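You operate a simulated robot arm through the tools that you are given. There is no shell and no other tool. Be economical: measure what you need, move in short steps, check, and stop when the job is done.

Carry out the task below with a simulated robot arm. There is one attempt and no reset: what you move stays moved.

Task
Swap the blue cube for the thick cylinder.
Fine: lock the block in the nest first and release it after; the cube goes in the scrap bin.

The check looks at the end state, three seconds after you hand in, the way a careful person would. Anything else that was tipped, shoved, dropped, spilled or broken makes it a failure.

Robot
A 6-joint arm with a two-finger parallel gripper, fixed in place. Base frame: the origin is at the foot of the arm, x ahead of it, y to its left, z up; the work surface is at about z = 740. Lengths are in mm, angles in rad, forces in N, time in s.
With the tool pointing down near the work surface it reaches from about 260 to 680 mm from the base axis. Its first joint turns from -1.152 to 1.152 rad. Payload 2.9 kg.
The tool frame sits at the grasp point between the pads (the TCP): z along the fingers, y along the line on which they close. The tips reach 30 mm beyond it. The gripper opens to 110 mm. The fingers are 20 mm wide and 10 mm thick; the gripper's body (48 by 112 mm) begins 55 mm behind the TCP.
Orientation is told as [roll, pitch, yaw] about the base's x, y, z axes, in that order, counted from this pose: with the fingers straight down and closing along the base's y, the tool's x points along the base's -x, its y along +y and its z along -z.

Tools
- The arm moves only by the tool jog_arm. Its argument "increments" is a list of rows, each a list of 7 numbers: the shift along the base's x, y, z in mm, then the turn, a rotation vector about the base's x, y, z in rad, then the opening, from 0 (shut) to 1 (fully open). In form: [[dx, dy, dz, ax, ay, az, jaw], ...]. A call has 1 to 20 rows; each row shifts and turns the commanded pose from where the row before left it. A row lasts 0.2 s, in which the tool goes at most 50 mm and 0.15 rad; a call with a longer step from one row to the next is refused whole, and so is a gripper value outside its range. A pose out of reach is approached as far as the arm can. The call stops where the force on the tool passes 40 N (or 10 N more than at its start, if that is more) or the arm is blocked; 0.2 s more then pass. Each finger travels about 108 mm/s and halts on what it meets, pressing with about 25 N; the grip force reading is that of the motor and also rises with nothing between the fingers. The clock runs only during rows and for 0.2 s after the last one: add rows that do not move to give the fingers time. It gives the time, the measured TCP pose, the force on the tool (base axes), the opening and the grip force at its end, in the units of the frame above (readings bear some noise).
- Cameras (640 x 400 px; columns grow to the right, rows downward): "scene" is fixed at [83.2, 431.5, 1394.8]; the picture's right is [-0.73, -0.68, 0.00], its down [-0.32, 0.34, -0.89] and it looks along [0.60, -0.65, -0.47] (base axes); focal length 311 px, centre (320, 200). "wrist" rides on the gripper at [-36, 0, -57] in the tool frame; the picture's right is [0.00, -1.00, 0.00], its down [0.97, 0.00, -0.24] and it looks along [0.24, 0.00, 0.97] (tool axes); focal length 218 px, centre (320, 200).
- camera(camera): a new picture of that camera. The clock stands still meanwhile.
- pixel_to_xyz(camera, pixels): for up to 12 pixels [column, row] of the newest picture of that camera ("zoom" is the newest enlarged one), the place [x, y, z] in the base frame of the surface seen there, good to about 3 mm. The clock stands still meanwhile.
- inspect(camera, box): a new picture of the part [left, top, right, bottom] of that camera's present view, enlarged. The clock stands still meanwhile.
- sign_off(): hands the job in; it is judged then, once.

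Keep the steps short. Do not move on a guess: measure, check each grasp and each placing, and mend mistakes. In all there are 80 turns and 46 pictures (those below and enlarged ones count). Leave the gripper open and the arm clear of the work at the hand-in unless told otherwise, and finish with a single line.

The tools are called as a command line: name --pt "numbers of a row" for each row, then --argument value for the rest, lists and objects as JSON in quotes. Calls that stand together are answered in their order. jog_arm: Moves the arm, as the interface text tells. Its arguments: {"type":"object","properties":{"increments":{"type":"array","items":{"type":"array","items":{"type":"number"}}}},"required":["increments"]} The other tools are called the same way: camera (camera) takes a picture; pixel_to_xyz (camera, pixels) gives the place of the surface under pixels of a picture; inspect (camera, box) takes an enlarged picture of a part of a camera's view; sign_off () hands the job in.

At the start:

```text
time: 0.0
eef_pos: [358.6, -195.9, 1073.8]
tcp_rot: [0.001, 0.001, 0.0]
ft_force: [0.5, 0.2, 0.2]
grip_width: 110.0
grasp_force: 0.0
```

scene: 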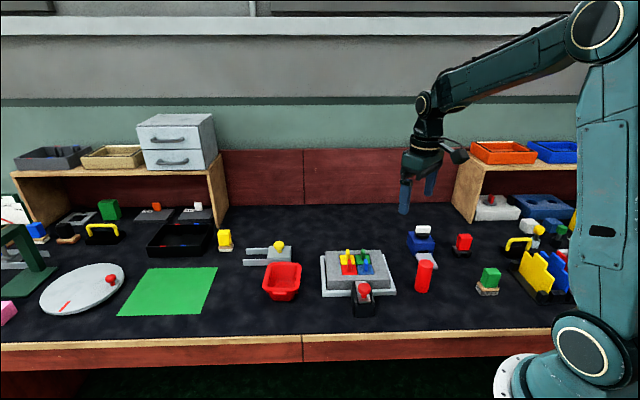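
wrist: 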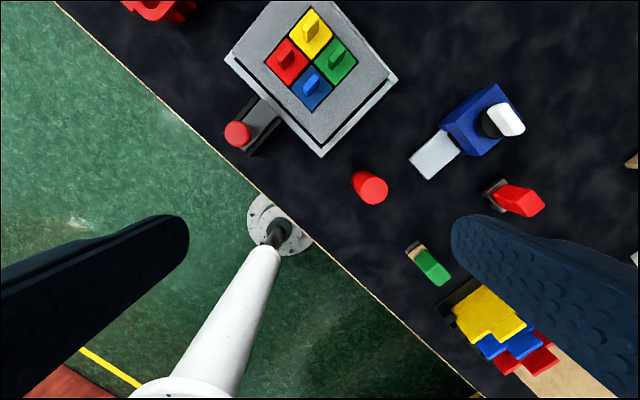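

I see a grey nest around (360,270) holding four coloured pieces, with a red-knobbed device at (364,290), a red cylinder at (424,275) and a red bin at (282,280). I'll enlarge these areas first.

inspect --camera "scene" --box '[240, 220, 440, 345]'

inspect --camera "scene" --box '[400, 180, 600, 305]'

inspect --camera "scene" --box '[0, 180, 240, 330]'

inspect --camera "wrist" --box '[200, 0, 440, 150]'

```text
3.20 times, centred on (340, 282) of scene
```

zoom: 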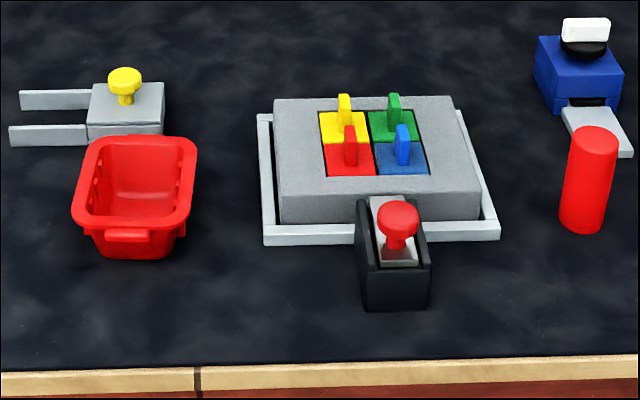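

```text
3.20 times, centred on (500, 242) of scene
```

zoom: 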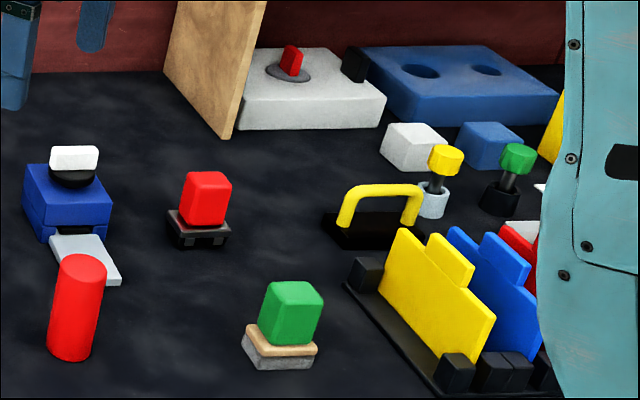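

```text
2.67 times, centred on (120, 255) of scene
```

zoom: 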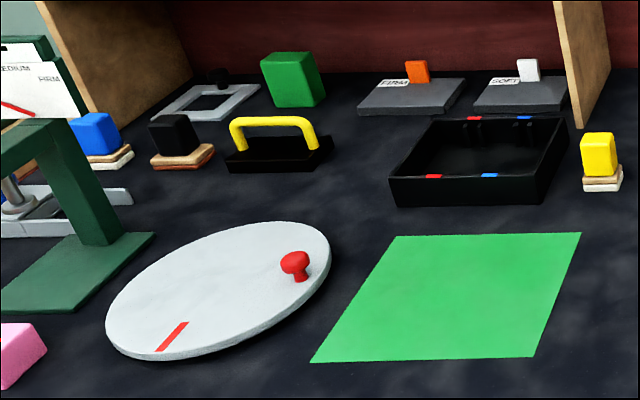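

```text
2.67 times, centred on (320, 75) of wrist
```

zoom: 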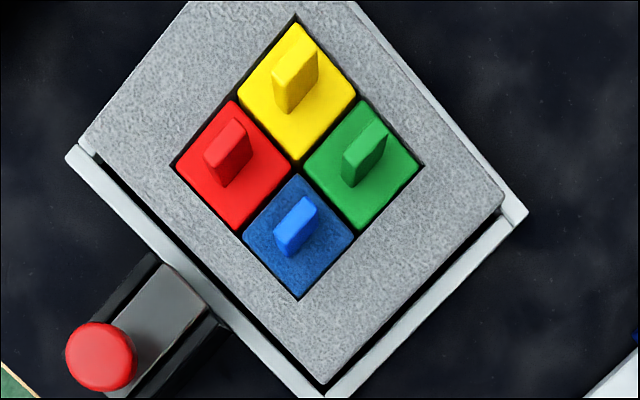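

The block sits loosely in a light frame, and a red-knob slide on its near side looks like the lock. I'll measure points on the nest, knob, cubes, cylinder and bin.

inspect --camera "scene" --box '[310, 240, 406, 320]'

camera --camera "wrist"

pixel_to_xyz --camera "wrist" --pixels '[[237, 134], [262, 113], [310, 86], [288, 60], [310, 30], [337, 62], [312, 112], [291, 86], [333, 88], [321, 154], [395, 78], [228, 58]]'

pixel_to_xyz --camera "scene" --pixels '[[425, 263], [424, 290], [265, 270], [283, 266], [300, 268], [285, 285], [365, 285], [364, 295], [362, 312], [352, 305], [372, 302], [283, 278]]'

```text
5.00 times, centred on (358, 280) of scene
```

zoom: 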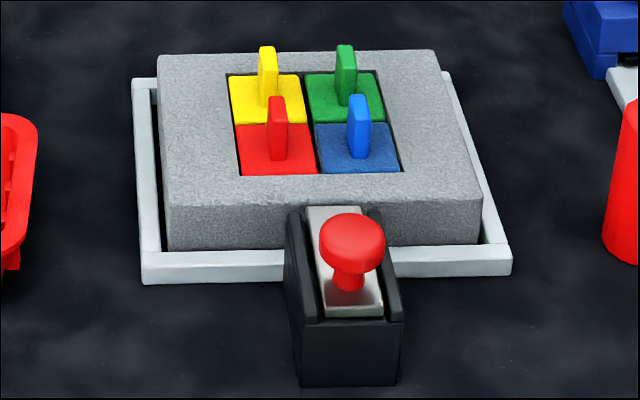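

```text
38 pictures are left
```

wrist: 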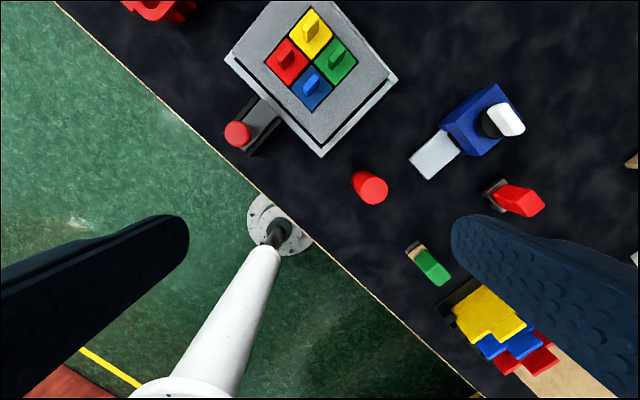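

```text
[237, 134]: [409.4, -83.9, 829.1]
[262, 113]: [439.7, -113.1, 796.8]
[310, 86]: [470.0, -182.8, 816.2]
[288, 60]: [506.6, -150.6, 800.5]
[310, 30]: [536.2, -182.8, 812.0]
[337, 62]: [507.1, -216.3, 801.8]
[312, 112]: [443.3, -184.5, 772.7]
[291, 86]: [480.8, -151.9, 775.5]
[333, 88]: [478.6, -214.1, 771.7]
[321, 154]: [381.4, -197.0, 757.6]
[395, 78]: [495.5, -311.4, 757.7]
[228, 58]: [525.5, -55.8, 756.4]
```

```text
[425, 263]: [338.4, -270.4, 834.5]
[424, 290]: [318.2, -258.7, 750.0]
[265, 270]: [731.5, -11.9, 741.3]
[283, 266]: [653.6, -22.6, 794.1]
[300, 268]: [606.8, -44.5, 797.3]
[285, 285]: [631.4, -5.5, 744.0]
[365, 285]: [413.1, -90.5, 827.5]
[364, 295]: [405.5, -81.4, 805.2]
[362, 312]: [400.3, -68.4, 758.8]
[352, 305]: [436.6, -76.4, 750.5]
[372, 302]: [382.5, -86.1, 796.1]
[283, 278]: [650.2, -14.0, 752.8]
```

The nest is turned about 45° in the base frame. The slide top (z≈797) rises above the block top, so it probably slides over the block. Before deciding, I'll look from higher up at the right-hand area hidden behind the arm, in case there are other cylinders.

jog_arm --pt "20 -40 0 0 0 0 1" --pt "20 -40 0 0 0 0 1" --pt "20 -40 0 0 0 0 1" --pt "10 -40 0 0 0 0 1" --pt "0 0 0 0 0 0 1"

camera --camera "wrist"

camera --camera "scene"

```text
time: 1.2
eef_pos: [428.9, -359.0, 1070.1]
tcp_rot: [-0.001, -0.002, -0.002]
ft_force: [-0.9, -0.8, 0.1]
grip_width: 110.1
grasp_force: 0.0
```

```text
37 pictures are left
```

wrist: 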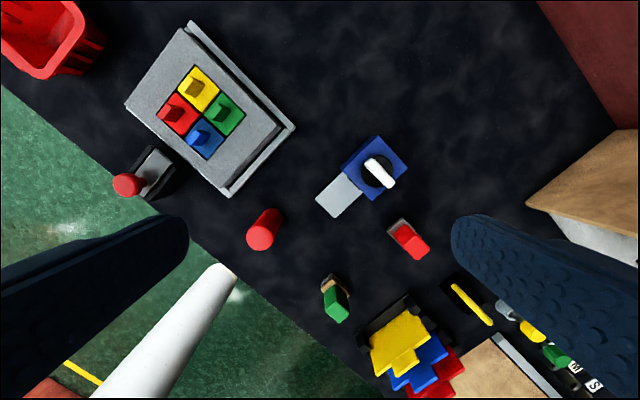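

```text
36 pictures are left
```

scene: 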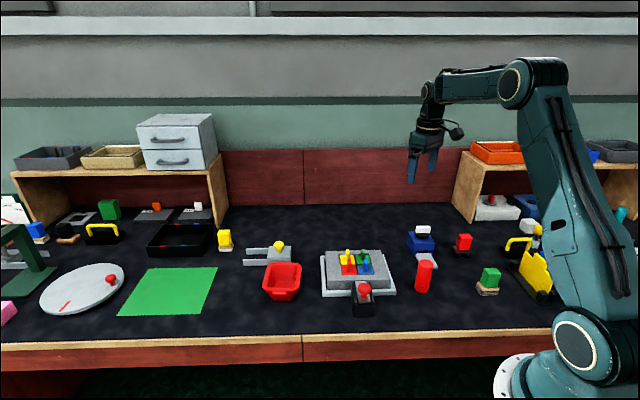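

No other cylinder stands near the nest, so the upright red one is the thick cylinder. Next I'll turn the tool −45° to line up with the nest and go over it at z≈980 to measure.

jog_arm --pt "7 30 -10 0 0 -0.131 1" --pt "7 30 -15 0 0 -0.131 1" --pt "7 30 -15 0 0 -0.131 1" --pt "7 30 -15 0 0 -0.131 1" --pt "7 30 -15 0 0 -0.131 1" --pt "6 34 -20 0 0 -0.13 1" --pt "0 0 0 0 0 0 1"

camera --camera "wrist"

```text
time: 2.8
eef_pos: [467.8, -170.9, 982.2]
tcp_rot: [0.0, 0.001, -0.789]
ft_force: [0.3, -0.3, 0.2]
grip_width: 110.1
grasp_force: 0.1
```

```text
35 pictures are left
```

wrist: 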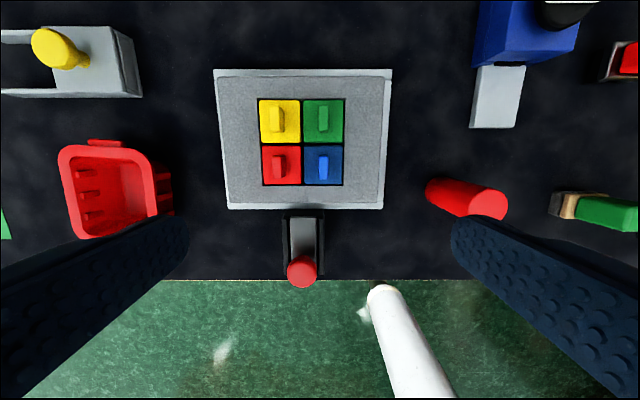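

The view is now square to the nest. I'll measure the block top, cube tops, handles, slide, knob, bin rim and cylinder top.

pixel_to_xyz --camera "wrist" --pixels '[[302, 271], [302, 230], [302, 248], [290, 230], [318, 220], [302, 213], [302, 200], [302, 190], [322, 163], [322, 181], [345, 185], [302, 185]]'

pixel_to_xyz --camera "wrist" --pixels '[[487, 203], [470, 203], [503, 203], [345, 145], [345, 99], [262, 185], [260, 99], [220, 80], [230, 205], [382, 200], [388, 80], [310, 163]]'

pixel_to_xyz --camera "wrist" --pixels '[[66, 150], [145, 155], [85, 234], [155, 215], [110, 190], [120, 215], [105, 142], [100, 160]]'

inspect --camera "wrist" --box '[230, 130, 390, 290]'

```text
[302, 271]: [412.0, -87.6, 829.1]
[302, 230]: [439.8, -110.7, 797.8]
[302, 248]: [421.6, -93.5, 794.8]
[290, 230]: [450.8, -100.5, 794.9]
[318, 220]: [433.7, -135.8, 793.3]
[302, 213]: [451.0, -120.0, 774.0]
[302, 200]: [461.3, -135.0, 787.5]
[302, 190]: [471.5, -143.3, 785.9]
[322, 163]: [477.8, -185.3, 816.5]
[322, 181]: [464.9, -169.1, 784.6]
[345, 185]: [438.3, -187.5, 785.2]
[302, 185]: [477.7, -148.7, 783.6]
```

```text
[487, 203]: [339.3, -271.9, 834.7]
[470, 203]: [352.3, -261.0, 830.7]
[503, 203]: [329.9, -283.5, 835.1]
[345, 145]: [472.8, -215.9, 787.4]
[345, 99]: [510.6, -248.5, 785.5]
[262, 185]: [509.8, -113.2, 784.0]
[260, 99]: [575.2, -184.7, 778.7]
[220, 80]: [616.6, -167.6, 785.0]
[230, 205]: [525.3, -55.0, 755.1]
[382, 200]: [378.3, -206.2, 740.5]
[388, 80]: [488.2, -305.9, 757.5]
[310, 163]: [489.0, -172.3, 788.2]
```

```text
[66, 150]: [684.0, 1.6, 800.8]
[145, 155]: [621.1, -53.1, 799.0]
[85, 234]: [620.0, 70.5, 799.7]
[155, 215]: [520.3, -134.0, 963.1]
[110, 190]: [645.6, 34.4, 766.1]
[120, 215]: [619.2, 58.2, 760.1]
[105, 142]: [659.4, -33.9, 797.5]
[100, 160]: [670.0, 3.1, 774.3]
```

```text
2.50 times, centred on (310, 210) of wrist
```

zoom: 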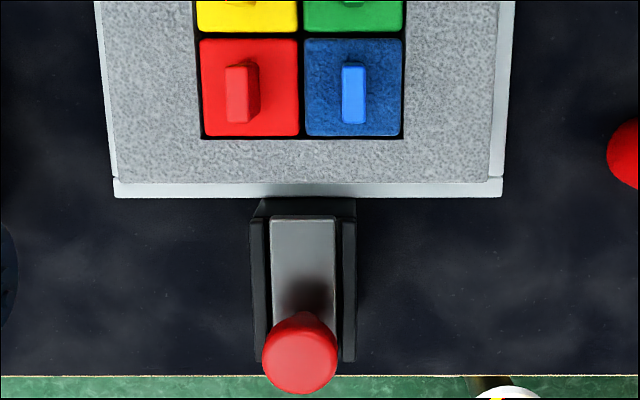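

Block and cube tops are at z≈785, and the slide top (797) is retracted just clear of the block. The knob centre is about (411, −87), with its top at ≈830 and ≈30 mm wide. I'll go above the knob and part-close the fingers.

jog_arm --pt "-14 21 -20 0 0 0 0.9" --pt "-14 21 -25 0 0 0 0.8" --pt "-14 21 -25 0 0 0 0.7" --pt "-14 21 -25 0 0 0.002 0.6" --pt "0 0 0 0 0 0 0.6"

camera --camera "wrist"

```text
time: 4.0
eef_pos: [414.4, -88.9, 887.8]
tcp_rot: [-0.001, 0.0, -0.784]
ft_force: [0.6, 0.0, 1.1]
grip_width: 66.0
grasp_force: 0.1
```

```text
33 pictures are left
```

wrist: 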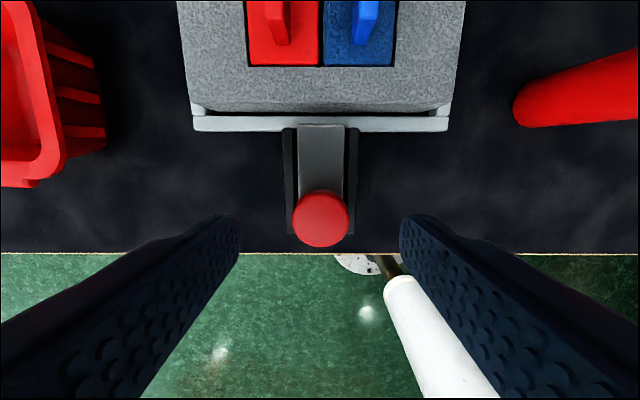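

The knob is centred between the fingers at column 320 and about 3 mm behind the TCP. I'll come down beside it to z≈836 and close.

jog_arm --pt "-2 2 -20 0 0 0 0.6" --pt "0 0 -20 0 0 0 0.6" --pt "0 0 -12 0 0 0 0.6" --pt "0 0 0 0 0 0 0.6" --pt "0 0 0 0 0 0 0.4" --pt "0 0 0 0 0 0 0.2" --pt "0 0 0 0 0 0 0.2"

```text
time: 5.6
eef_pos: [410.6, -86.3, 837.4]
tcp_rot: [0.001, 0.0, -0.782]
ft_force: [0.5, 0.2, -1.9]
grip_width: 32.9
grasp_force: 44.8
```

The fingers halted at 33 mm, so they have the knob. I'll push it toward the block in small steps.

jog_arm --pt "3.54 -3.54 0 0 0 0 0.2" --pt "3.54 -3.54 0 0 0 0 0.2" --pt "3.54 -3.54 0 0 0 0 0.2" --pt "3.54 -3.54 0 0 0 0 0.2"

camera --camera "wrist"

```text
time: 6.6
eef_pos: [427.9, -101.3, 837.3]
tcp_rot: [0.0, -0.002, -0.785]
ft_force: [-6.6, -4.0, 16.6]
grip_width: 33.1
grasp_force: 45.3
```

```text
32 pictures are left
```

wrist: 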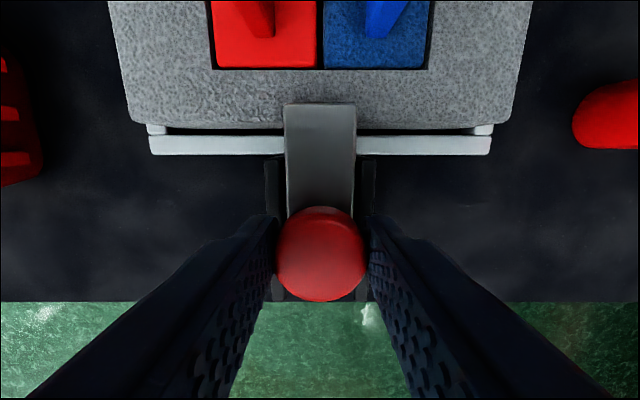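

The tongue now overlaps the block's rim (tip at row 103). I'll keep pushing gently toward its stop.

jog_arm --pt "2 -2 0 0 0 0 0.2" --pt "2 -2 0 0 0 0 0.2" --pt "2 -2 0 0 0 0 0.2"

camera --camera "wrist"

```text
time: 7.4
eef_pos: [431.6, -106.0, 837.0]
tcp_rot: [0.0, 0.001, -0.783]
ft_force: [-7.7, -7.2, 13.1]
grip_width: 33.0
grasp_force: 45.3
```

```text
31 pictures are left
```

wrist: 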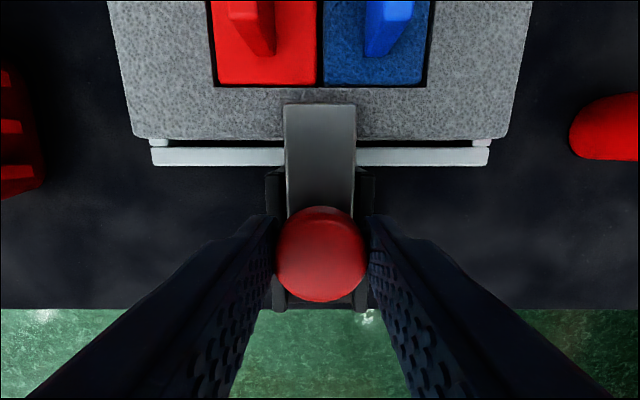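

Travel so far is ≈29 mm with only friction-level force. I'll continue in smaller steps to find the stop.

jog_arm --pt "1.4 -1.4 0 0 0 0 0.2" --pt "1.4 -1.4 0 0 0 0 0.2" --pt "1.4 -1.4 0 0 0 0 0.2"

inspect --camera "scene" --box '[310, 230, 410, 320]'

```text
time: 8.3
eef_pos: [433.1, -106.9, 836.3]
tcp_rot: [-0.002, 0.009, -0.781]
ft_force: [-6.6, 2.0, 8.2]
grip_width: 33.0
grasp_force: 45.0
stopped in row 3: the force on the tool passed its limit (the readings are from after the stop); the commanded pose is now the measured one
```

```text
4.44 times, centred on (360, 275) of scene
```

zoom: 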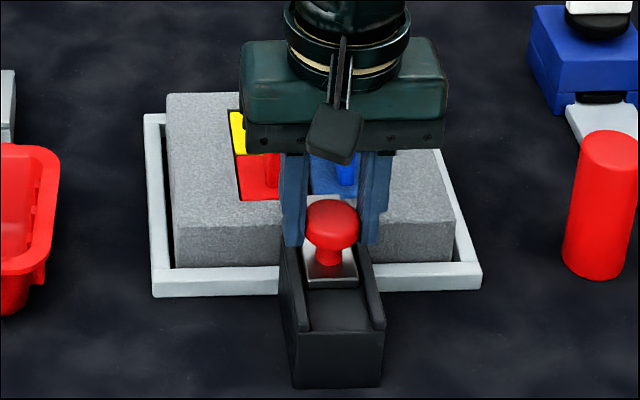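

It stopped hard after ≈30 mm of travel, with the tongue over the block, so the block is locked. I'll open, rise, and move above the blue cube's handle to check.

jog_arm --pt "0 0 0 0 0 0 0.4" --pt "0 0 0 0 0 0 0.55" --pt "0 0 30 0 0 -0.004 0.55" --pt "0 0 35 0 0 0 0.5" --pt "10 -20 10 0 0 0 0.4" --pt "15 -30 0 0 0 0 0.4" --pt "15 -30 0 0 0 0 0.4" --pt "0 0 0 0 0 0 0.4"

camera --camera "wrist"

```text
time: 10.1
eef_pos: [474.1, -191.9, 912.1]
tcp_rot: [0.001, 0.01, -0.783]
ft_force: [0.7, -0.5, 0.2]
grip_width: 44.1
grasp_force: 0.0
```

```text
29 pictures are left
```

wrist: 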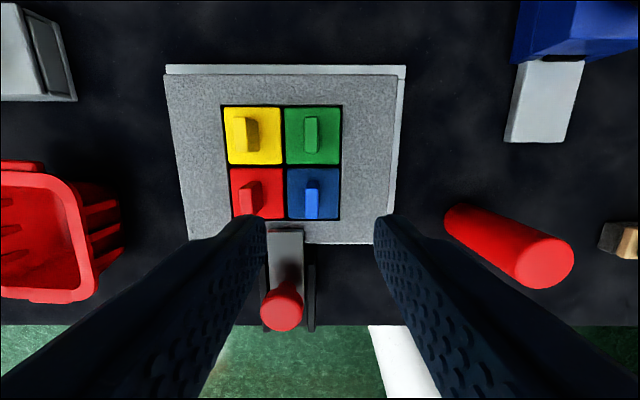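

The tongue overlaps the block rim at (285,240). I'll zoom in on the blue handle near (311,200) to place the grasp.

inspect --camera "wrist" --box '[215, 100, 355, 250]'

pixel_to_xyz --camera "wrist" --pixels '[[312, 190], [311, 200], [311, 210], [311, 217], [290, 215], [335, 215], [335, 172], [290, 172], [313, 176], [250, 208], [312, 145], [285, 240]]'

```text
2.67 times, centred on (285, 175) of wrist
```

zoom: 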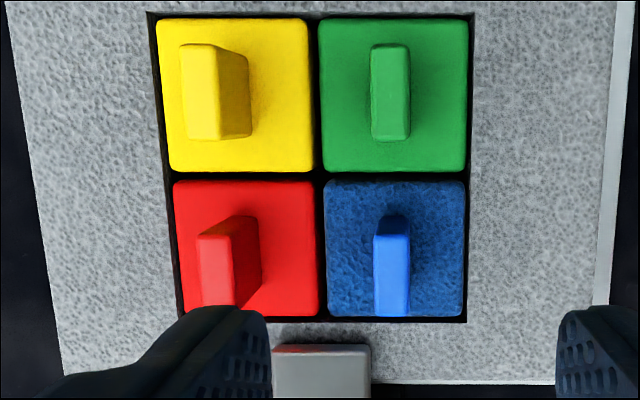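

```text
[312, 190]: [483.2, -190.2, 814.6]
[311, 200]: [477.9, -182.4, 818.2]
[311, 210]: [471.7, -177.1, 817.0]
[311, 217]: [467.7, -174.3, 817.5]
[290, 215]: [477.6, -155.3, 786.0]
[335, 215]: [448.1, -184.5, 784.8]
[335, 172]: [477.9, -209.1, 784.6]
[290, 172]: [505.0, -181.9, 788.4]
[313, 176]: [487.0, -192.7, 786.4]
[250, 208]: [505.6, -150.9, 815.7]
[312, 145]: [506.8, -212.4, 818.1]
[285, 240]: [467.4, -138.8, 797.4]
```

Blue handle: top z≈817, centre (475.5, −182.3), ≈10 mm thick. The red handle is ≈43 mm away, so I'll narrow the jaws to about 36 mm and descend to TCP z≈821 with the tips at 791.

jog_arm --pt "1.4 9.6 -10 0 -0.01 0 0.33" --pt "0 0 -30 0 0 0 0.33" --pt "0 0 -25 0 0 0 0.33" --pt "0 0 -15 0 0 0 0.33" --pt "0 0 -11 0 0 0 0.33" --pt "0 0 0 0 0 0 0.33"

camera --camera "wrist"

```text
time: 11.5
eef_pos: [477.0, -181.6, 817.8]
tcp_rot: [0.008, 0.003, -0.783]
ft_force: [0.7, -0.1, 0.1]
grip_width: 36.1
grasp_force: 0.0
```

```text
27 pictures are left
```

wrist: 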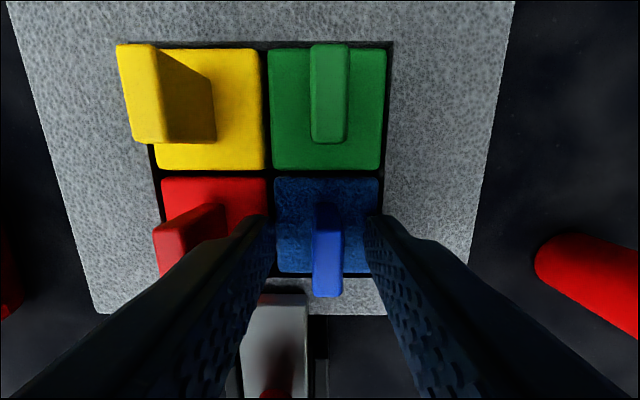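

The blue handle is centred between the fingers and nothing else is touched. I'll close on it.

jog_arm --pt "0 0 0 0 0 0 0.15" --pt "0 0 0 0 0 0 0.0" --pt "0 0 0 0 0 0 0.0" --pt "0 0 0 0 0 0 0.0"

```text
time: 12.5
eef_pos: [477.0, -181.9, 819.4]
tcp_rot: [0.005, 0.001, -0.783]
ft_force: [0.3, 0.2, 0.5]
grip_width: 8.7
grasp_force: 25.7
```

It is gripped at 8.7 mm. I'll lift straight up slowly.

jog_arm --pt "0 0 6 0 0 0 0" --pt "0 0 8 0 0 0 0" --pt "0 0 10 0 0 0 0" --pt "0 0 12 0 0 0 0" --pt "0 0 15 0 0 0 0" --pt "0 0 20 0 0 0 0" --pt "0 0 20 0 0 0 0" --pt "0 0 10 0 0 0 0"

camera --camera "scene"

camera --camera "wrist"

```text
time: 14.3
eef_pos: [474.7, -177.5, 921.4]
tcp_rot: [0.008, 0.002, -0.783]
ft_force: [-0.1, -0.2, -0.4]
grip_width: 8.5
grasp_force: 24.8
```

```text
26 pictures are left
```

scene: 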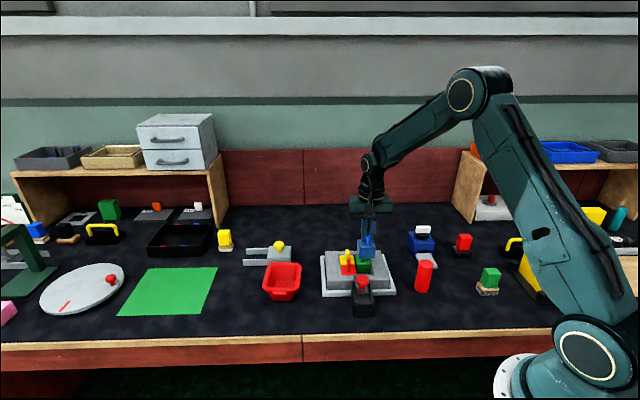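

```text
25 pictures are left
```

wrist: 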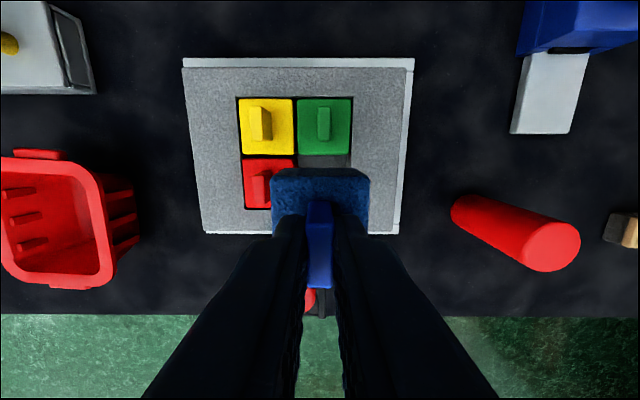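

The blue cube is out and held. I also notice a teal cylinder-like object at scene (618,215) that was hidden before, so I'll enlarge it to compare with the red one.

inspect --camera "scene" --box '[560, 170, 640, 270]'

pixel_to_xyz --camera "scene" --pixels '[[618, 212], [617, 222], [611, 217], [625, 217], [269, 266], [299, 268], [283, 300], [620, 208]]'

pixel_to_xyz --camera "wrist" --pixels '[[5, 170], [97, 180], [105, 280], [10, 268], [50, 220], [70, 260], [40, 154], [85, 230], [72, 287], [340, 165], [320, 155], [552, 245]]'

```text
4.00 times, centred on (600, 220) of scene
```

zoom: 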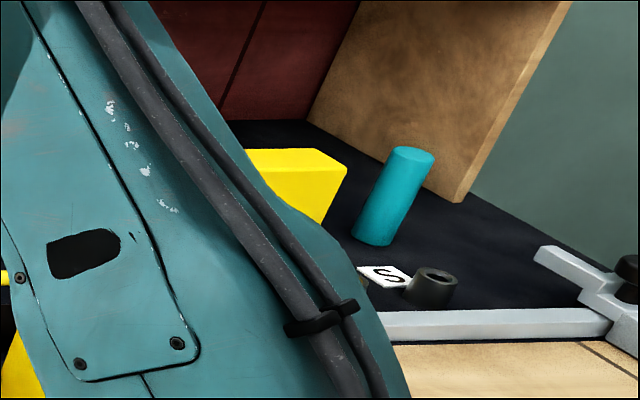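

```text
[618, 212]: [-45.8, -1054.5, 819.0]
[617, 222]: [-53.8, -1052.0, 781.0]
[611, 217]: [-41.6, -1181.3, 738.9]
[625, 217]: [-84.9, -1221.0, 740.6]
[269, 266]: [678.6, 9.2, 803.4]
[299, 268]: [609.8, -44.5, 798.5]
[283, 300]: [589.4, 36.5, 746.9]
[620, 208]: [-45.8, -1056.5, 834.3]
```

```text
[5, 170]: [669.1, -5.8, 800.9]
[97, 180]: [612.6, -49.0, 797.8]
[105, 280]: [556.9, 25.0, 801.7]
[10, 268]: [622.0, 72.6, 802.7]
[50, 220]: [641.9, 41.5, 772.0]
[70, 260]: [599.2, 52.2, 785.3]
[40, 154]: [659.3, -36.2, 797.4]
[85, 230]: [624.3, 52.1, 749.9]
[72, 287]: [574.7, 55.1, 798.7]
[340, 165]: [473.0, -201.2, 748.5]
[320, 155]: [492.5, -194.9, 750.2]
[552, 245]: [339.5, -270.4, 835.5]
```

The teal one is more than 1 m away and out of reach, so the red cylinder is the one. Pocket floor is ≈749. Bin rim corners put its centre near (615, 11) with its axes about 8° off mine. I'll carry the cube above the bin, turning −0.14 rad to align.

jog_arm --pt "23 31 0 0 0 -0.03 0" --pt "23 31 0 0 0 -0.03 0" --pt "23 31 0 0 0 -0.03 0" --pt "23 31 0 0 0 -0.03 0" --pt "24 32 0 0 0 -0.02 0" --pt "24 32 0 0 0 0 0" --pt "0 0 0 0 0 0 0"

camera --camera "wrist"

inspect --camera "scene" --box '[230, 200, 350, 320]'

```text
time: 15.9
eef_pos: [618.2, 10.3, 924.8]
tcp_rot: [0.004, 0.001, -0.924]
ft_force: [0.6, -0.9, 0.3]
grip_width: 8.4
grasp_force: 24.6
```

```text
23 pictures are left
```

wrist: 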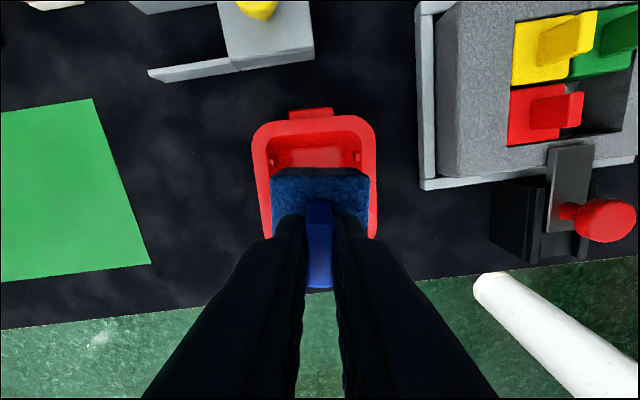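

```text
3.33 times, centred on (290, 260) of scene
```

zoom: 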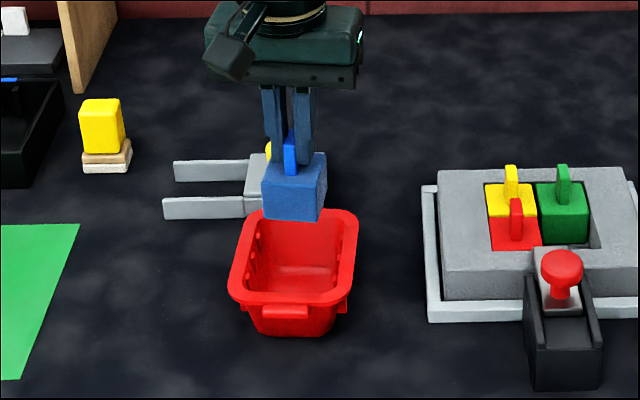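

It's aligned with the bin. I'll measure the rim edges to centre the cube precisely.

pixel_to_xyz --camera "wrist" --pixels '[[260, 160], [370, 160], [258, 200], [373, 200], [290, 124], [345, 124], [310, 158], [268, 228], [372, 228]]'

pixel_to_xyz --camera "zoom" --pixels '[[245, 270], [240, 291], [330, 295], [285, 296], [345, 280], [352, 225], [258, 222], [300, 280], [300, 255]]'

```text
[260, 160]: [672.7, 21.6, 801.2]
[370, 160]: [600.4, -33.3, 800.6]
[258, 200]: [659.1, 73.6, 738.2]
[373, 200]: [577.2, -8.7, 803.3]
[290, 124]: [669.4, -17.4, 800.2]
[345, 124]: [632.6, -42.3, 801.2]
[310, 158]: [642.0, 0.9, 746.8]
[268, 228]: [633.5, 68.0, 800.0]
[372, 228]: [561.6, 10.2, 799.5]
```

```text
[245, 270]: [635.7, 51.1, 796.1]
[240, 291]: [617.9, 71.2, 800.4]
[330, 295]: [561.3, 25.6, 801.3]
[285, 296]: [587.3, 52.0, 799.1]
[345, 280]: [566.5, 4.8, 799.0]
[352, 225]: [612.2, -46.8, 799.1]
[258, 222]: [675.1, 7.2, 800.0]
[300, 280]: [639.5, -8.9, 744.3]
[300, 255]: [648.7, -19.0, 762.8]
```

The bin centre is about 2.5 mm to the side of the TCP. I'll correct that, lower the cube into the bin to TCP z≈830, and release with a small opening.

jog_arm --pt "2 1.5 -20 0 0 0 0" --pt "0 0 -25 0 0 0 0" --pt "0 0 -25 0 0 0 0" --pt "0 0 -15 0 0 0 0" --pt "0 0 -10 0 0 0 0" --pt "0 0 0 0 0 0 0"

inspect --camera "scene" --box '[230, 200, 350, 320]'

```text
time: 17.3
eef_pos: [619.2, 13.3, 827.3]
tcp_rot: [0.008, 0.002, -0.926]
ft_force: [0.2, -0.2, -0.9]
grip_width: 8.4
grasp_force: 24.9
```

```text
3.33 times, centred on (290, 260) of scene
```

zoom: 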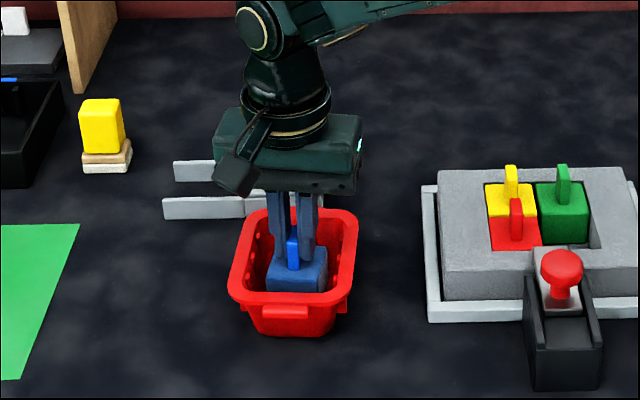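

The cube is inside the bin, a few mm above its floor. I'll release and rise.

jog_arm --pt "0 0 -4 0 0 0 0" --pt "0 0 0 0 0 0 0.1" --pt "0 0 0 0 0 0 0.22" --pt "0 0 0 0 0 0 0.25" --pt "0 0 25 0 0 0 0.25" --pt "0 0 40 0 0 0 0.25" --pt "0 0 45 0 0 0 0.4" --pt "0 0 0 0 0 0 0.6"

camera --camera "scene"

```text
time: 19.1
eef_pos: [615.6, 9.3, 931.1]
tcp_rot: [0.006, 0.001, -0.926]
ft_force: [0.6, 0.5, 0.2]
grip_width: 66.2
grasp_force: 0.2
```

```text
20 pictures are left
```

scene: 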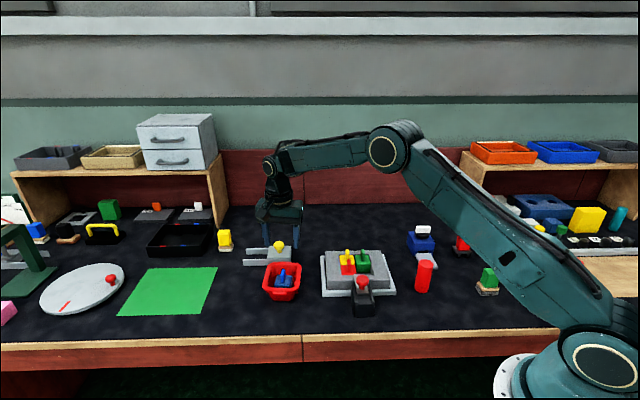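

The blue cube sits in the bin. Next is the cylinder, whose top centre measures about (339.4, −271, 835). I'll travel above it and turn back to −45°.

jog_arm --pt "-27.6 -28 0 0 0 0.014 0.7" --pt "-27.6 -28 0 0 0 0.014 0.7" --pt "-27.6 -28 0 0 0 0.014 0.7" --pt "-27.6 -28 0 0 0 0.014 0.7" --pt "-27.6 -28 0 0 0 0.014 0.7" --pt "-27.6 -28 0 0 0 0.014 0.7" --pt "-27.6 -28 0 0 0 0.014 0.7" --pt "-27.6 -28 0 0 0 0.014 0.7" --pt "-27.6 -28 0 0 0 0.014 0.7" --pt "-27.6 -28 0 0 0 0.014 0.7" --pt "0 0 0 0 0 0 0.7"

camera --camera "wrist"

```text
time: 21.5
eef_pos: [339.4, -269.8, 931.5]
tcp_rot: [0.007, 0.001, -0.785]
ft_force: [0.4, 0.5, 0.0]
grip_width: 76.9
grasp_force: 0.0
```

```text
19 pictures are left
```

wrist: 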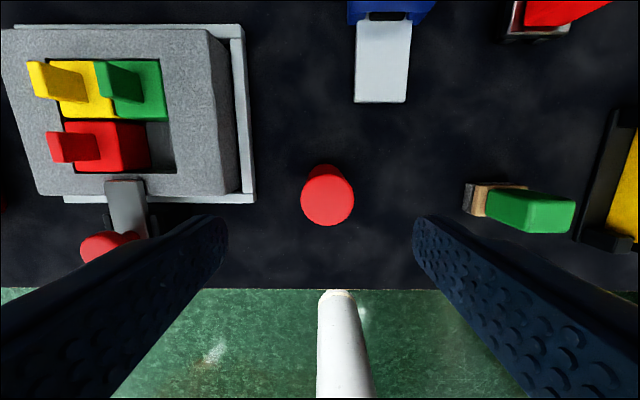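

The cylinder top is centred at (327,196), about 37 mm wide and slightly right of centre. I'll measure it.

pixel_to_xyz --camera "wrist" --pixels '[[327, 196], [306, 196], [349, 196], [327, 218], [327, 180]]'

```text
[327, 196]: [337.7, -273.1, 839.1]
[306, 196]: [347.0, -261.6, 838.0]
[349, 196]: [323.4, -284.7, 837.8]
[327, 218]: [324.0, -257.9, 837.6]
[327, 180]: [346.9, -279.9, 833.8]
```

Centre is ≈(337, −273) with the top at ≈837. I'll descend to TCP z≈843, so the tips cover the top ~24 mm and will stay above the neighbouring handles when it is placed.

jog_arm --pt "-2.4 -3.2 -20 -0.007 0 0 0.65" --pt "0 0 -25 0 0 0 0.65" --pt "0 0 -25 0 0 0 0.65" --pt "0 0 -18 0 0 0 0.65" --pt "0 0 0 0 0 0 0.65"

camera --camera "wrist"

```text
time: 22.7
eef_pos: [339.1, -272.9, 843.9]
tcp_rot: [0.003, -0.002, -0.784]
ft_force: [-0.3, 0.6, 0.4]
grip_width: 71.4
grasp_force: 0.1
```

```text
18 pictures are left
```

wrist: 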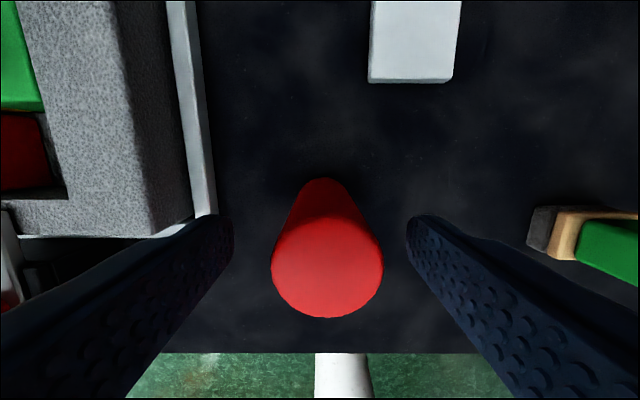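

It's centred to within about 2 mm. I'll nudge that out and close.

jog_arm --pt "-1.5 -1.4 0 0 0 0 0.65" --pt "0 0 0 0 0 0 0.5" --pt "0 0 0 0 0 0 0.38" --pt "0 0 0 0 0 0 0.25" --pt "0 0 0 0 0 0 0.2" --pt "0 0 0 0 0 0 0.2"

```text
time: 24.1
eef_pos: [337.8, -274.8, 844.4]
tcp_rot: [0.002, -0.001, -0.786]
ft_force: [0.3, 0.2, 0.8]
grip_width: 38.8
grasp_force: 25.2
```

Gripped at 38.8 mm. The cell is ≈47 mm, so it fits. I'll lift it well above handle and knob height.

jog_arm --pt "0 0 8 0 0 0 0.15" --pt "0 0 15 0 0 0 0.15" --pt "0 0 20 0 0 0 0.15" --pt "0 0 25 0 0 0 0.15" --pt "0 0 25 0 0 0 0.15" --pt "0 0 25 0 0 0 0.15" --pt "0 0 15 0 0 0 0.15"

camera --camera "wrist"

```text
time: 25.7
eef_pos: [337.5, -273.7, 976.6]
tcp_rot: [0.001, -0.003, -0.784]
ft_force: [0.2, -0.1, -0.5]
grip_width: 38.7
grasp_force: 25.0
```

```text
17 pictures are left
```

wrist: 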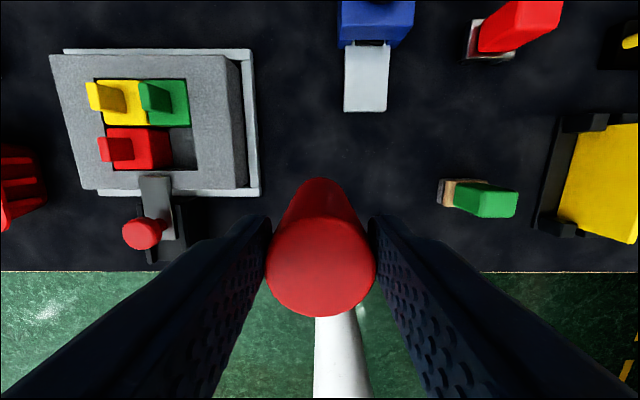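

The cylinder is held upright. I'll stop a little short of the pocket so the camera can see the empty cell ahead of the cylinder, then measure it.

jog_arm --pt "24 33.5 0 0 0 0 0.15" --pt "24 33.5 0 0 0 0 0.15" --pt "24 33.5 0 0 0 0 0.15" --pt "24 33.5 0 0 0 0 0.15" --pt "0 0 0 0 0 0 0.15"

inspect --camera "wrist" --box '[220, 40, 420, 200]'

```text
time: 26.9
eef_pos: [432.1, -139.9, 976.1]
tcp_rot: [0.001, -0.003, -0.785]
ft_force: [0.5, -0.7, -1.3]
grip_width: 38.7
grasp_force: 25.0
```

```text
2.50 times, centred on (320, 120) of wrist
```

zoom: 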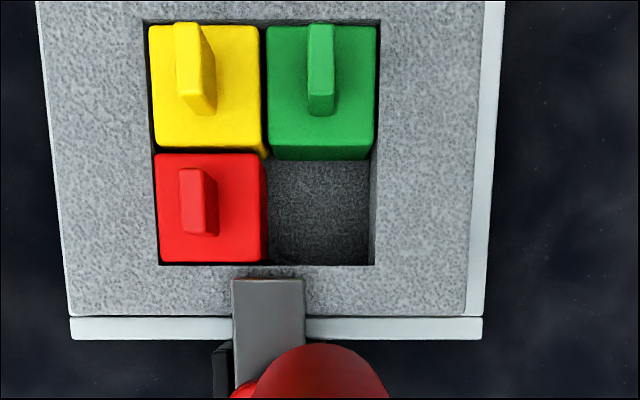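

The empty cell is clear. I'll cross-check its corners with measurements.

pixel_to_xyz --camera "zoom" --pixels '[[385, 212], [320, 272], [255, 180], [320, 140], [320, 215], [285, 240], [355, 180], [262, 245], [320, 345], [120, 260]]'

```text
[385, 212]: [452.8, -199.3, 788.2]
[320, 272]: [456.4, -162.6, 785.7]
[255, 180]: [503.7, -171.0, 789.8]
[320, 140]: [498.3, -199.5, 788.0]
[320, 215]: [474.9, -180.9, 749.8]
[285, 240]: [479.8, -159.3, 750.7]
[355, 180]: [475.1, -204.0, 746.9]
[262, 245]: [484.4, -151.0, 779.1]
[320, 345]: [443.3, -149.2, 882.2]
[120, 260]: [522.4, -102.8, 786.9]
```

Both methods agree: cell centre is ≈(474.5, −184), floor ≈749. The cylinder bottom is 104 mm below the TCP. I'll move over the cell and lower to just above the block top.

jog_arm --pt "14.2 -14.8 0 0 0 0 0.15" --pt "14.2 -14.8 0 0 0 0 0.15" --pt "14.3 -14.7 0 0 0 0 0.15" --pt "0 0 -25 0 0 0 0.15" --pt "0 0 -25 0 0 0 0.15" --pt "0 0 -20 0 0 0 0.15" --pt "0 0 -6 0 0 0 0.15" --pt "0 0 0 0 0 0 0.15"

camera --camera "wrist"

inspect --camera "scene" --box '[310, 220, 410, 320]'

```text
time: 28.7
eef_pos: [476.2, -184.0, 902.1]
tcp_rot: [0.002, -0.003, -0.784]
ft_force: [-0.5, 0.1, -0.3]
grip_width: 39.0
grasp_force: 24.9
```

```text
15 pictures are left
```

wrist: 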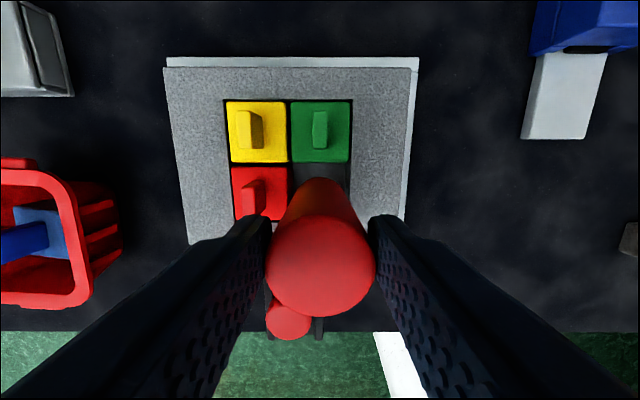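

```text
4.00 times, centred on (360, 270) of scene
```

zoom: 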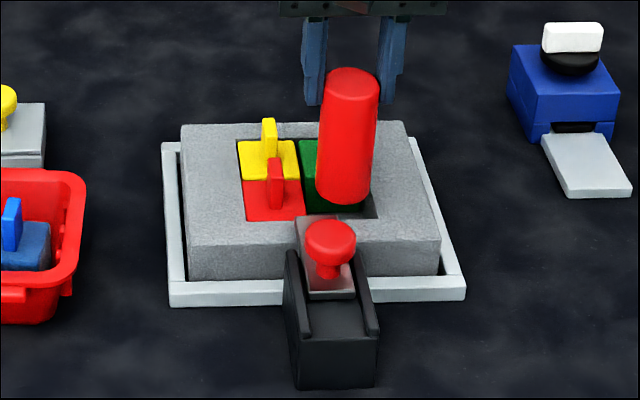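

The cylinder's bottom is about 12 mm above the block, over the cell. I'll lower it slowly toward the floor.

jog_arm --pt "-0.8 -0.6 -10 0 0 0 0.15" --pt "0 0 -8 0 0 0 0.15" --pt "0 0 -8 0 0 0 0.15" --pt "0 0 -8 0 0 0 0.15" --pt "0 0 -6 0 0 0 0.15" --pt "0 0 -4 0 0 0 0.15" --pt "0 0 0 0 0 0 0.15"

inspect --camera "scene" --box '[310, 220, 410, 320]'

```text
time: 30.3
eef_pos: [475.7, -184.5, 858.1]
tcp_rot: [0.003, -0.004, -0.785]
ft_force: [0.6, -0.6, -1.2]
grip_width: 39.0
grasp_force: 25.3
```

```text
4.00 times, centred on (360, 270) of scene
```

zoom: 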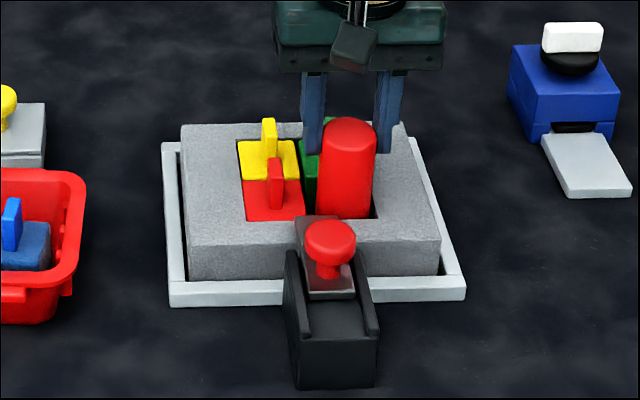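

It's in the cell about 4 mm above the floor. I'll go down in 1 mm steps until light contact.

jog_arm --pt "0 0 -1.5 0 0 0 0.15" --pt "0 0 -1.5 0 0 0 0.15" --pt "0 0 -1 0 0 0 0.15" --pt "0 0 -1 0 0 0 0.15" --pt "0 0 0 0 0 0 0.15"

```text
time: 31.5
eef_pos: [475.5, -185.8, 852.5]
tcp_rot: [0.003, -0.005, -0.784]
ft_force: [-3.5, 0.4, 14.4]
grip_width: 38.6
grasp_force: 25.2
```

There is 14 N upward force, so the cylinder is seated on the floor. I'll open a little and rise straight up.

jog_arm --pt "0 0 0.5 0 0 0 0.34" --pt "0 0 0 0 0 0 0.4" --pt "0 0 0 0 0 0 0.45" --pt "0 0 0 0 0 0 0.48" --pt "0 0 15 0 0 0 0.5" --pt "0 0 30 0 0 0 0.5" --pt "0 0 30 0 0 0 0.6" --pt "0 0 0 0 0 0 0.6"

camera --camera "wrist"

inspect --camera "scene" --box '[310, 220, 410, 320]'

```text
time: 33.3
eef_pos: [477.1, -187.1, 927.7]
tcp_rot: [0.001, -0.004, -0.786]
ft_force: [-0.5, -0.3, 0.2]
grip_width: 65.6
grasp_force: 0.1
```

```text
12 pictures are left
```

wrist: 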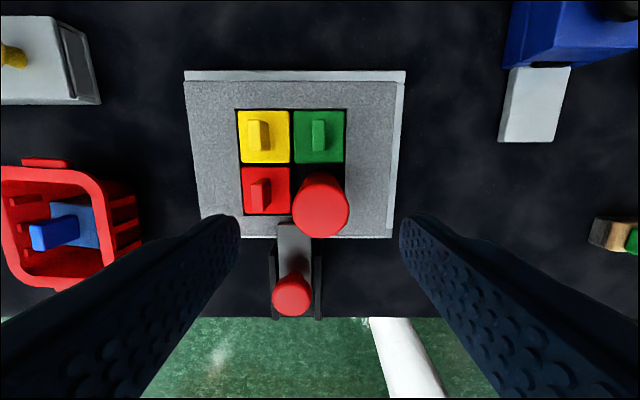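

```text
4.00 times, centred on (360, 270) of scene
```

zoom: 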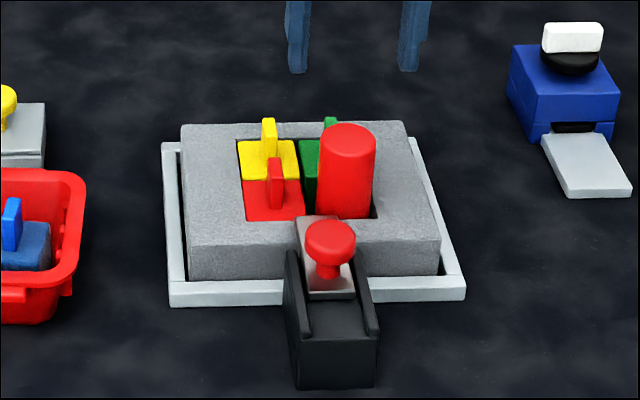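

The cylinder stands upright in the cell and the neighbours are undisturbed. Now I'll unlock: go above the knob at (433, −107) and descend beside it with the jaws open.

jog_arm --pt "-14.7 26.7 0 0 0 0 0.6" --pt "-14.7 26.7 0 0 0 0 0.6" --pt "-14.7 26.7 0 0 0 0 0.6" --pt "0 0 -25 0 0 0 0.6" --pt "0 0 0 0 0 0 0.6"

camera --camera "wrist"

```text
time: 34.5
eef_pos: [434.2, -104.5, 901.6]
tcp_rot: [0.002, -0.003, -0.785]
ft_force: [-0.5, -0.5, -0.3]
grip_width: 66.0
grasp_force: 0.1
```

```text
10 pictures are left
```

wrist: 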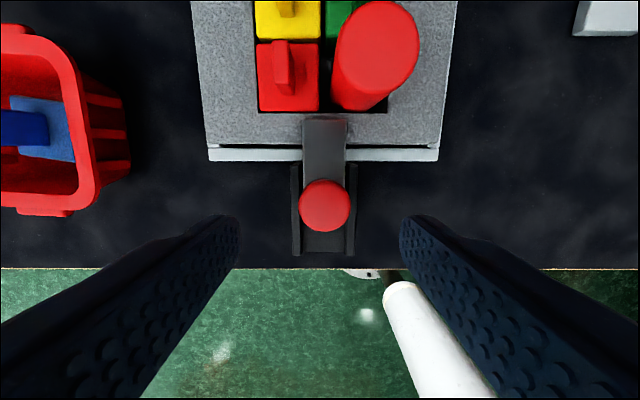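

The knob is 3 mm right of centre. I'll correct, descend to z≈837 and grip.

jog_arm --pt "-1.4 -2.8 -20 0 0 0 0.6" --pt "0 0 -24 0 0 0 0.6" --pt "0 0 -20 0 0 0 0.6" --pt "0 0 0 0 0 0 0.6" --pt "0 0 0 0 0 0 0.4" --pt "0 0 0 0 0 0 0.2" --pt "0 0 0 0 0 0 0.2"

```text
time: 36.1
eef_pos: [429.8, -104.4, 838.4]
tcp_rot: [0.001, -0.002, -0.783]
ft_force: [3.9, 4.1, -4.4]
grip_width: 33.0
grasp_force: 44.7
```

Gripped at 33 mm. I'll pull the slide back away from the block.

jog_arm --pt "-3 3 0 0 0 0 0.2" --pt "-3 3 0 0 0 0 0.2" --pt "-3 3 0 0 0 0 0.2" --pt "-3 3 0 0 0 0 0.2" --pt "-3 3 0 0 0 0 0.2" --pt "-3 3 0 0 0 0 0.2"

camera --camera "wrist"

```text
time: 37.5
eef_pos: [412.4, -88.9, 837.3]
tcp_rot: [0.006, -0.005, -0.782]
ft_force: [1.5, 2.7, -5.6]
grip_width: 32.8
grasp_force: 44.6
stopped in row 6: the force on the tool passed its limit (the readings are from after the stop); the commanded pose is now the measured one
```

```text
9 pictures are left
```

wrist: 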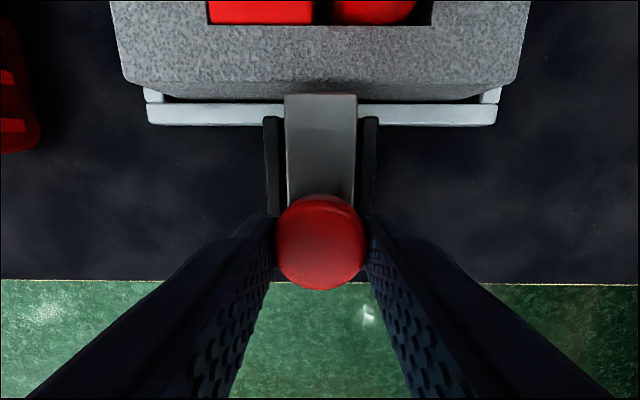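

The pull stopped on force, but the slide has only come back about 23 of 30 mm and its tip at (320,95) is near the block edge. I'll try pulling further in small steps.

jog_arm --pt "-1 1 0 -0.006 0.005 0 0.15" --pt "-1.4 1.4 0 0 0 0 0.15" --pt "-1.4 1.4 0 0 0 0 0.15" --pt "-1.4 1.4 0 0 0 0 0.15"

camera --camera "wrist"

```text
time: 38.5
eef_pos: [408.8, -83.4, 838.0]
tcp_rot: [0.0, -0.004, -0.78]
ft_force: [14.9, 4.6, -22.4]
grip_width: 32.7
grasp_force: 45.1
```

```text
8 pictures are left
```

wrist: 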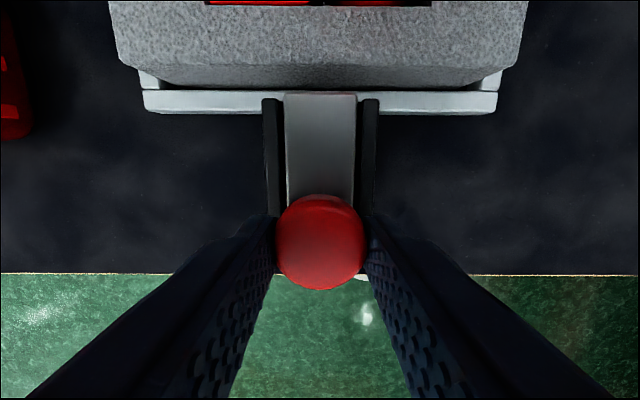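

The knob is now back at its starting position (≈352 along the slide), with the tongue clear of the block and force rising at the stop. I'll release and rise.

jog_arm --pt "0.5 -0.5 0 0 0 0 0.35" --pt "0 0 0 0 0 0 0.5" --pt "0 0 0 0 0 0 0.6" --pt "0 0 30 0 0 0 0.6" --pt "0 0 40 0 0 0 0.8" --pt "0 0 40 0 0 0 1" --pt "0 0 40 0 0 0 1" --pt "0 0 0 0 0 0 1"

camera --camera "wrist"

camera --camera "scene"

```text
time: 40.3
eef_pos: [407.2, -83.6, 988.2]
tcp_rot: [-0.002, -0.003, -0.781]
ft_force: [0.2, 1.4, 0.3]
grip_width: 110.0
grasp_force: 0.1
```

```text
7 pictures are left
```

wrist: 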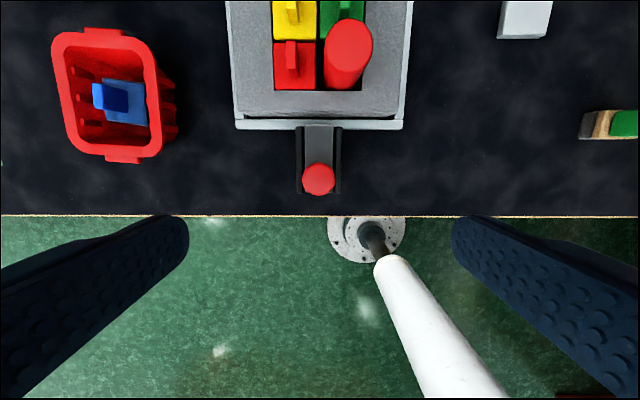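

```text
6 pictures are left
```

scene: 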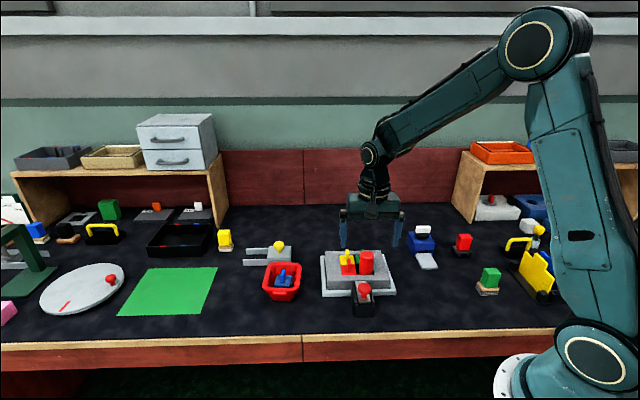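

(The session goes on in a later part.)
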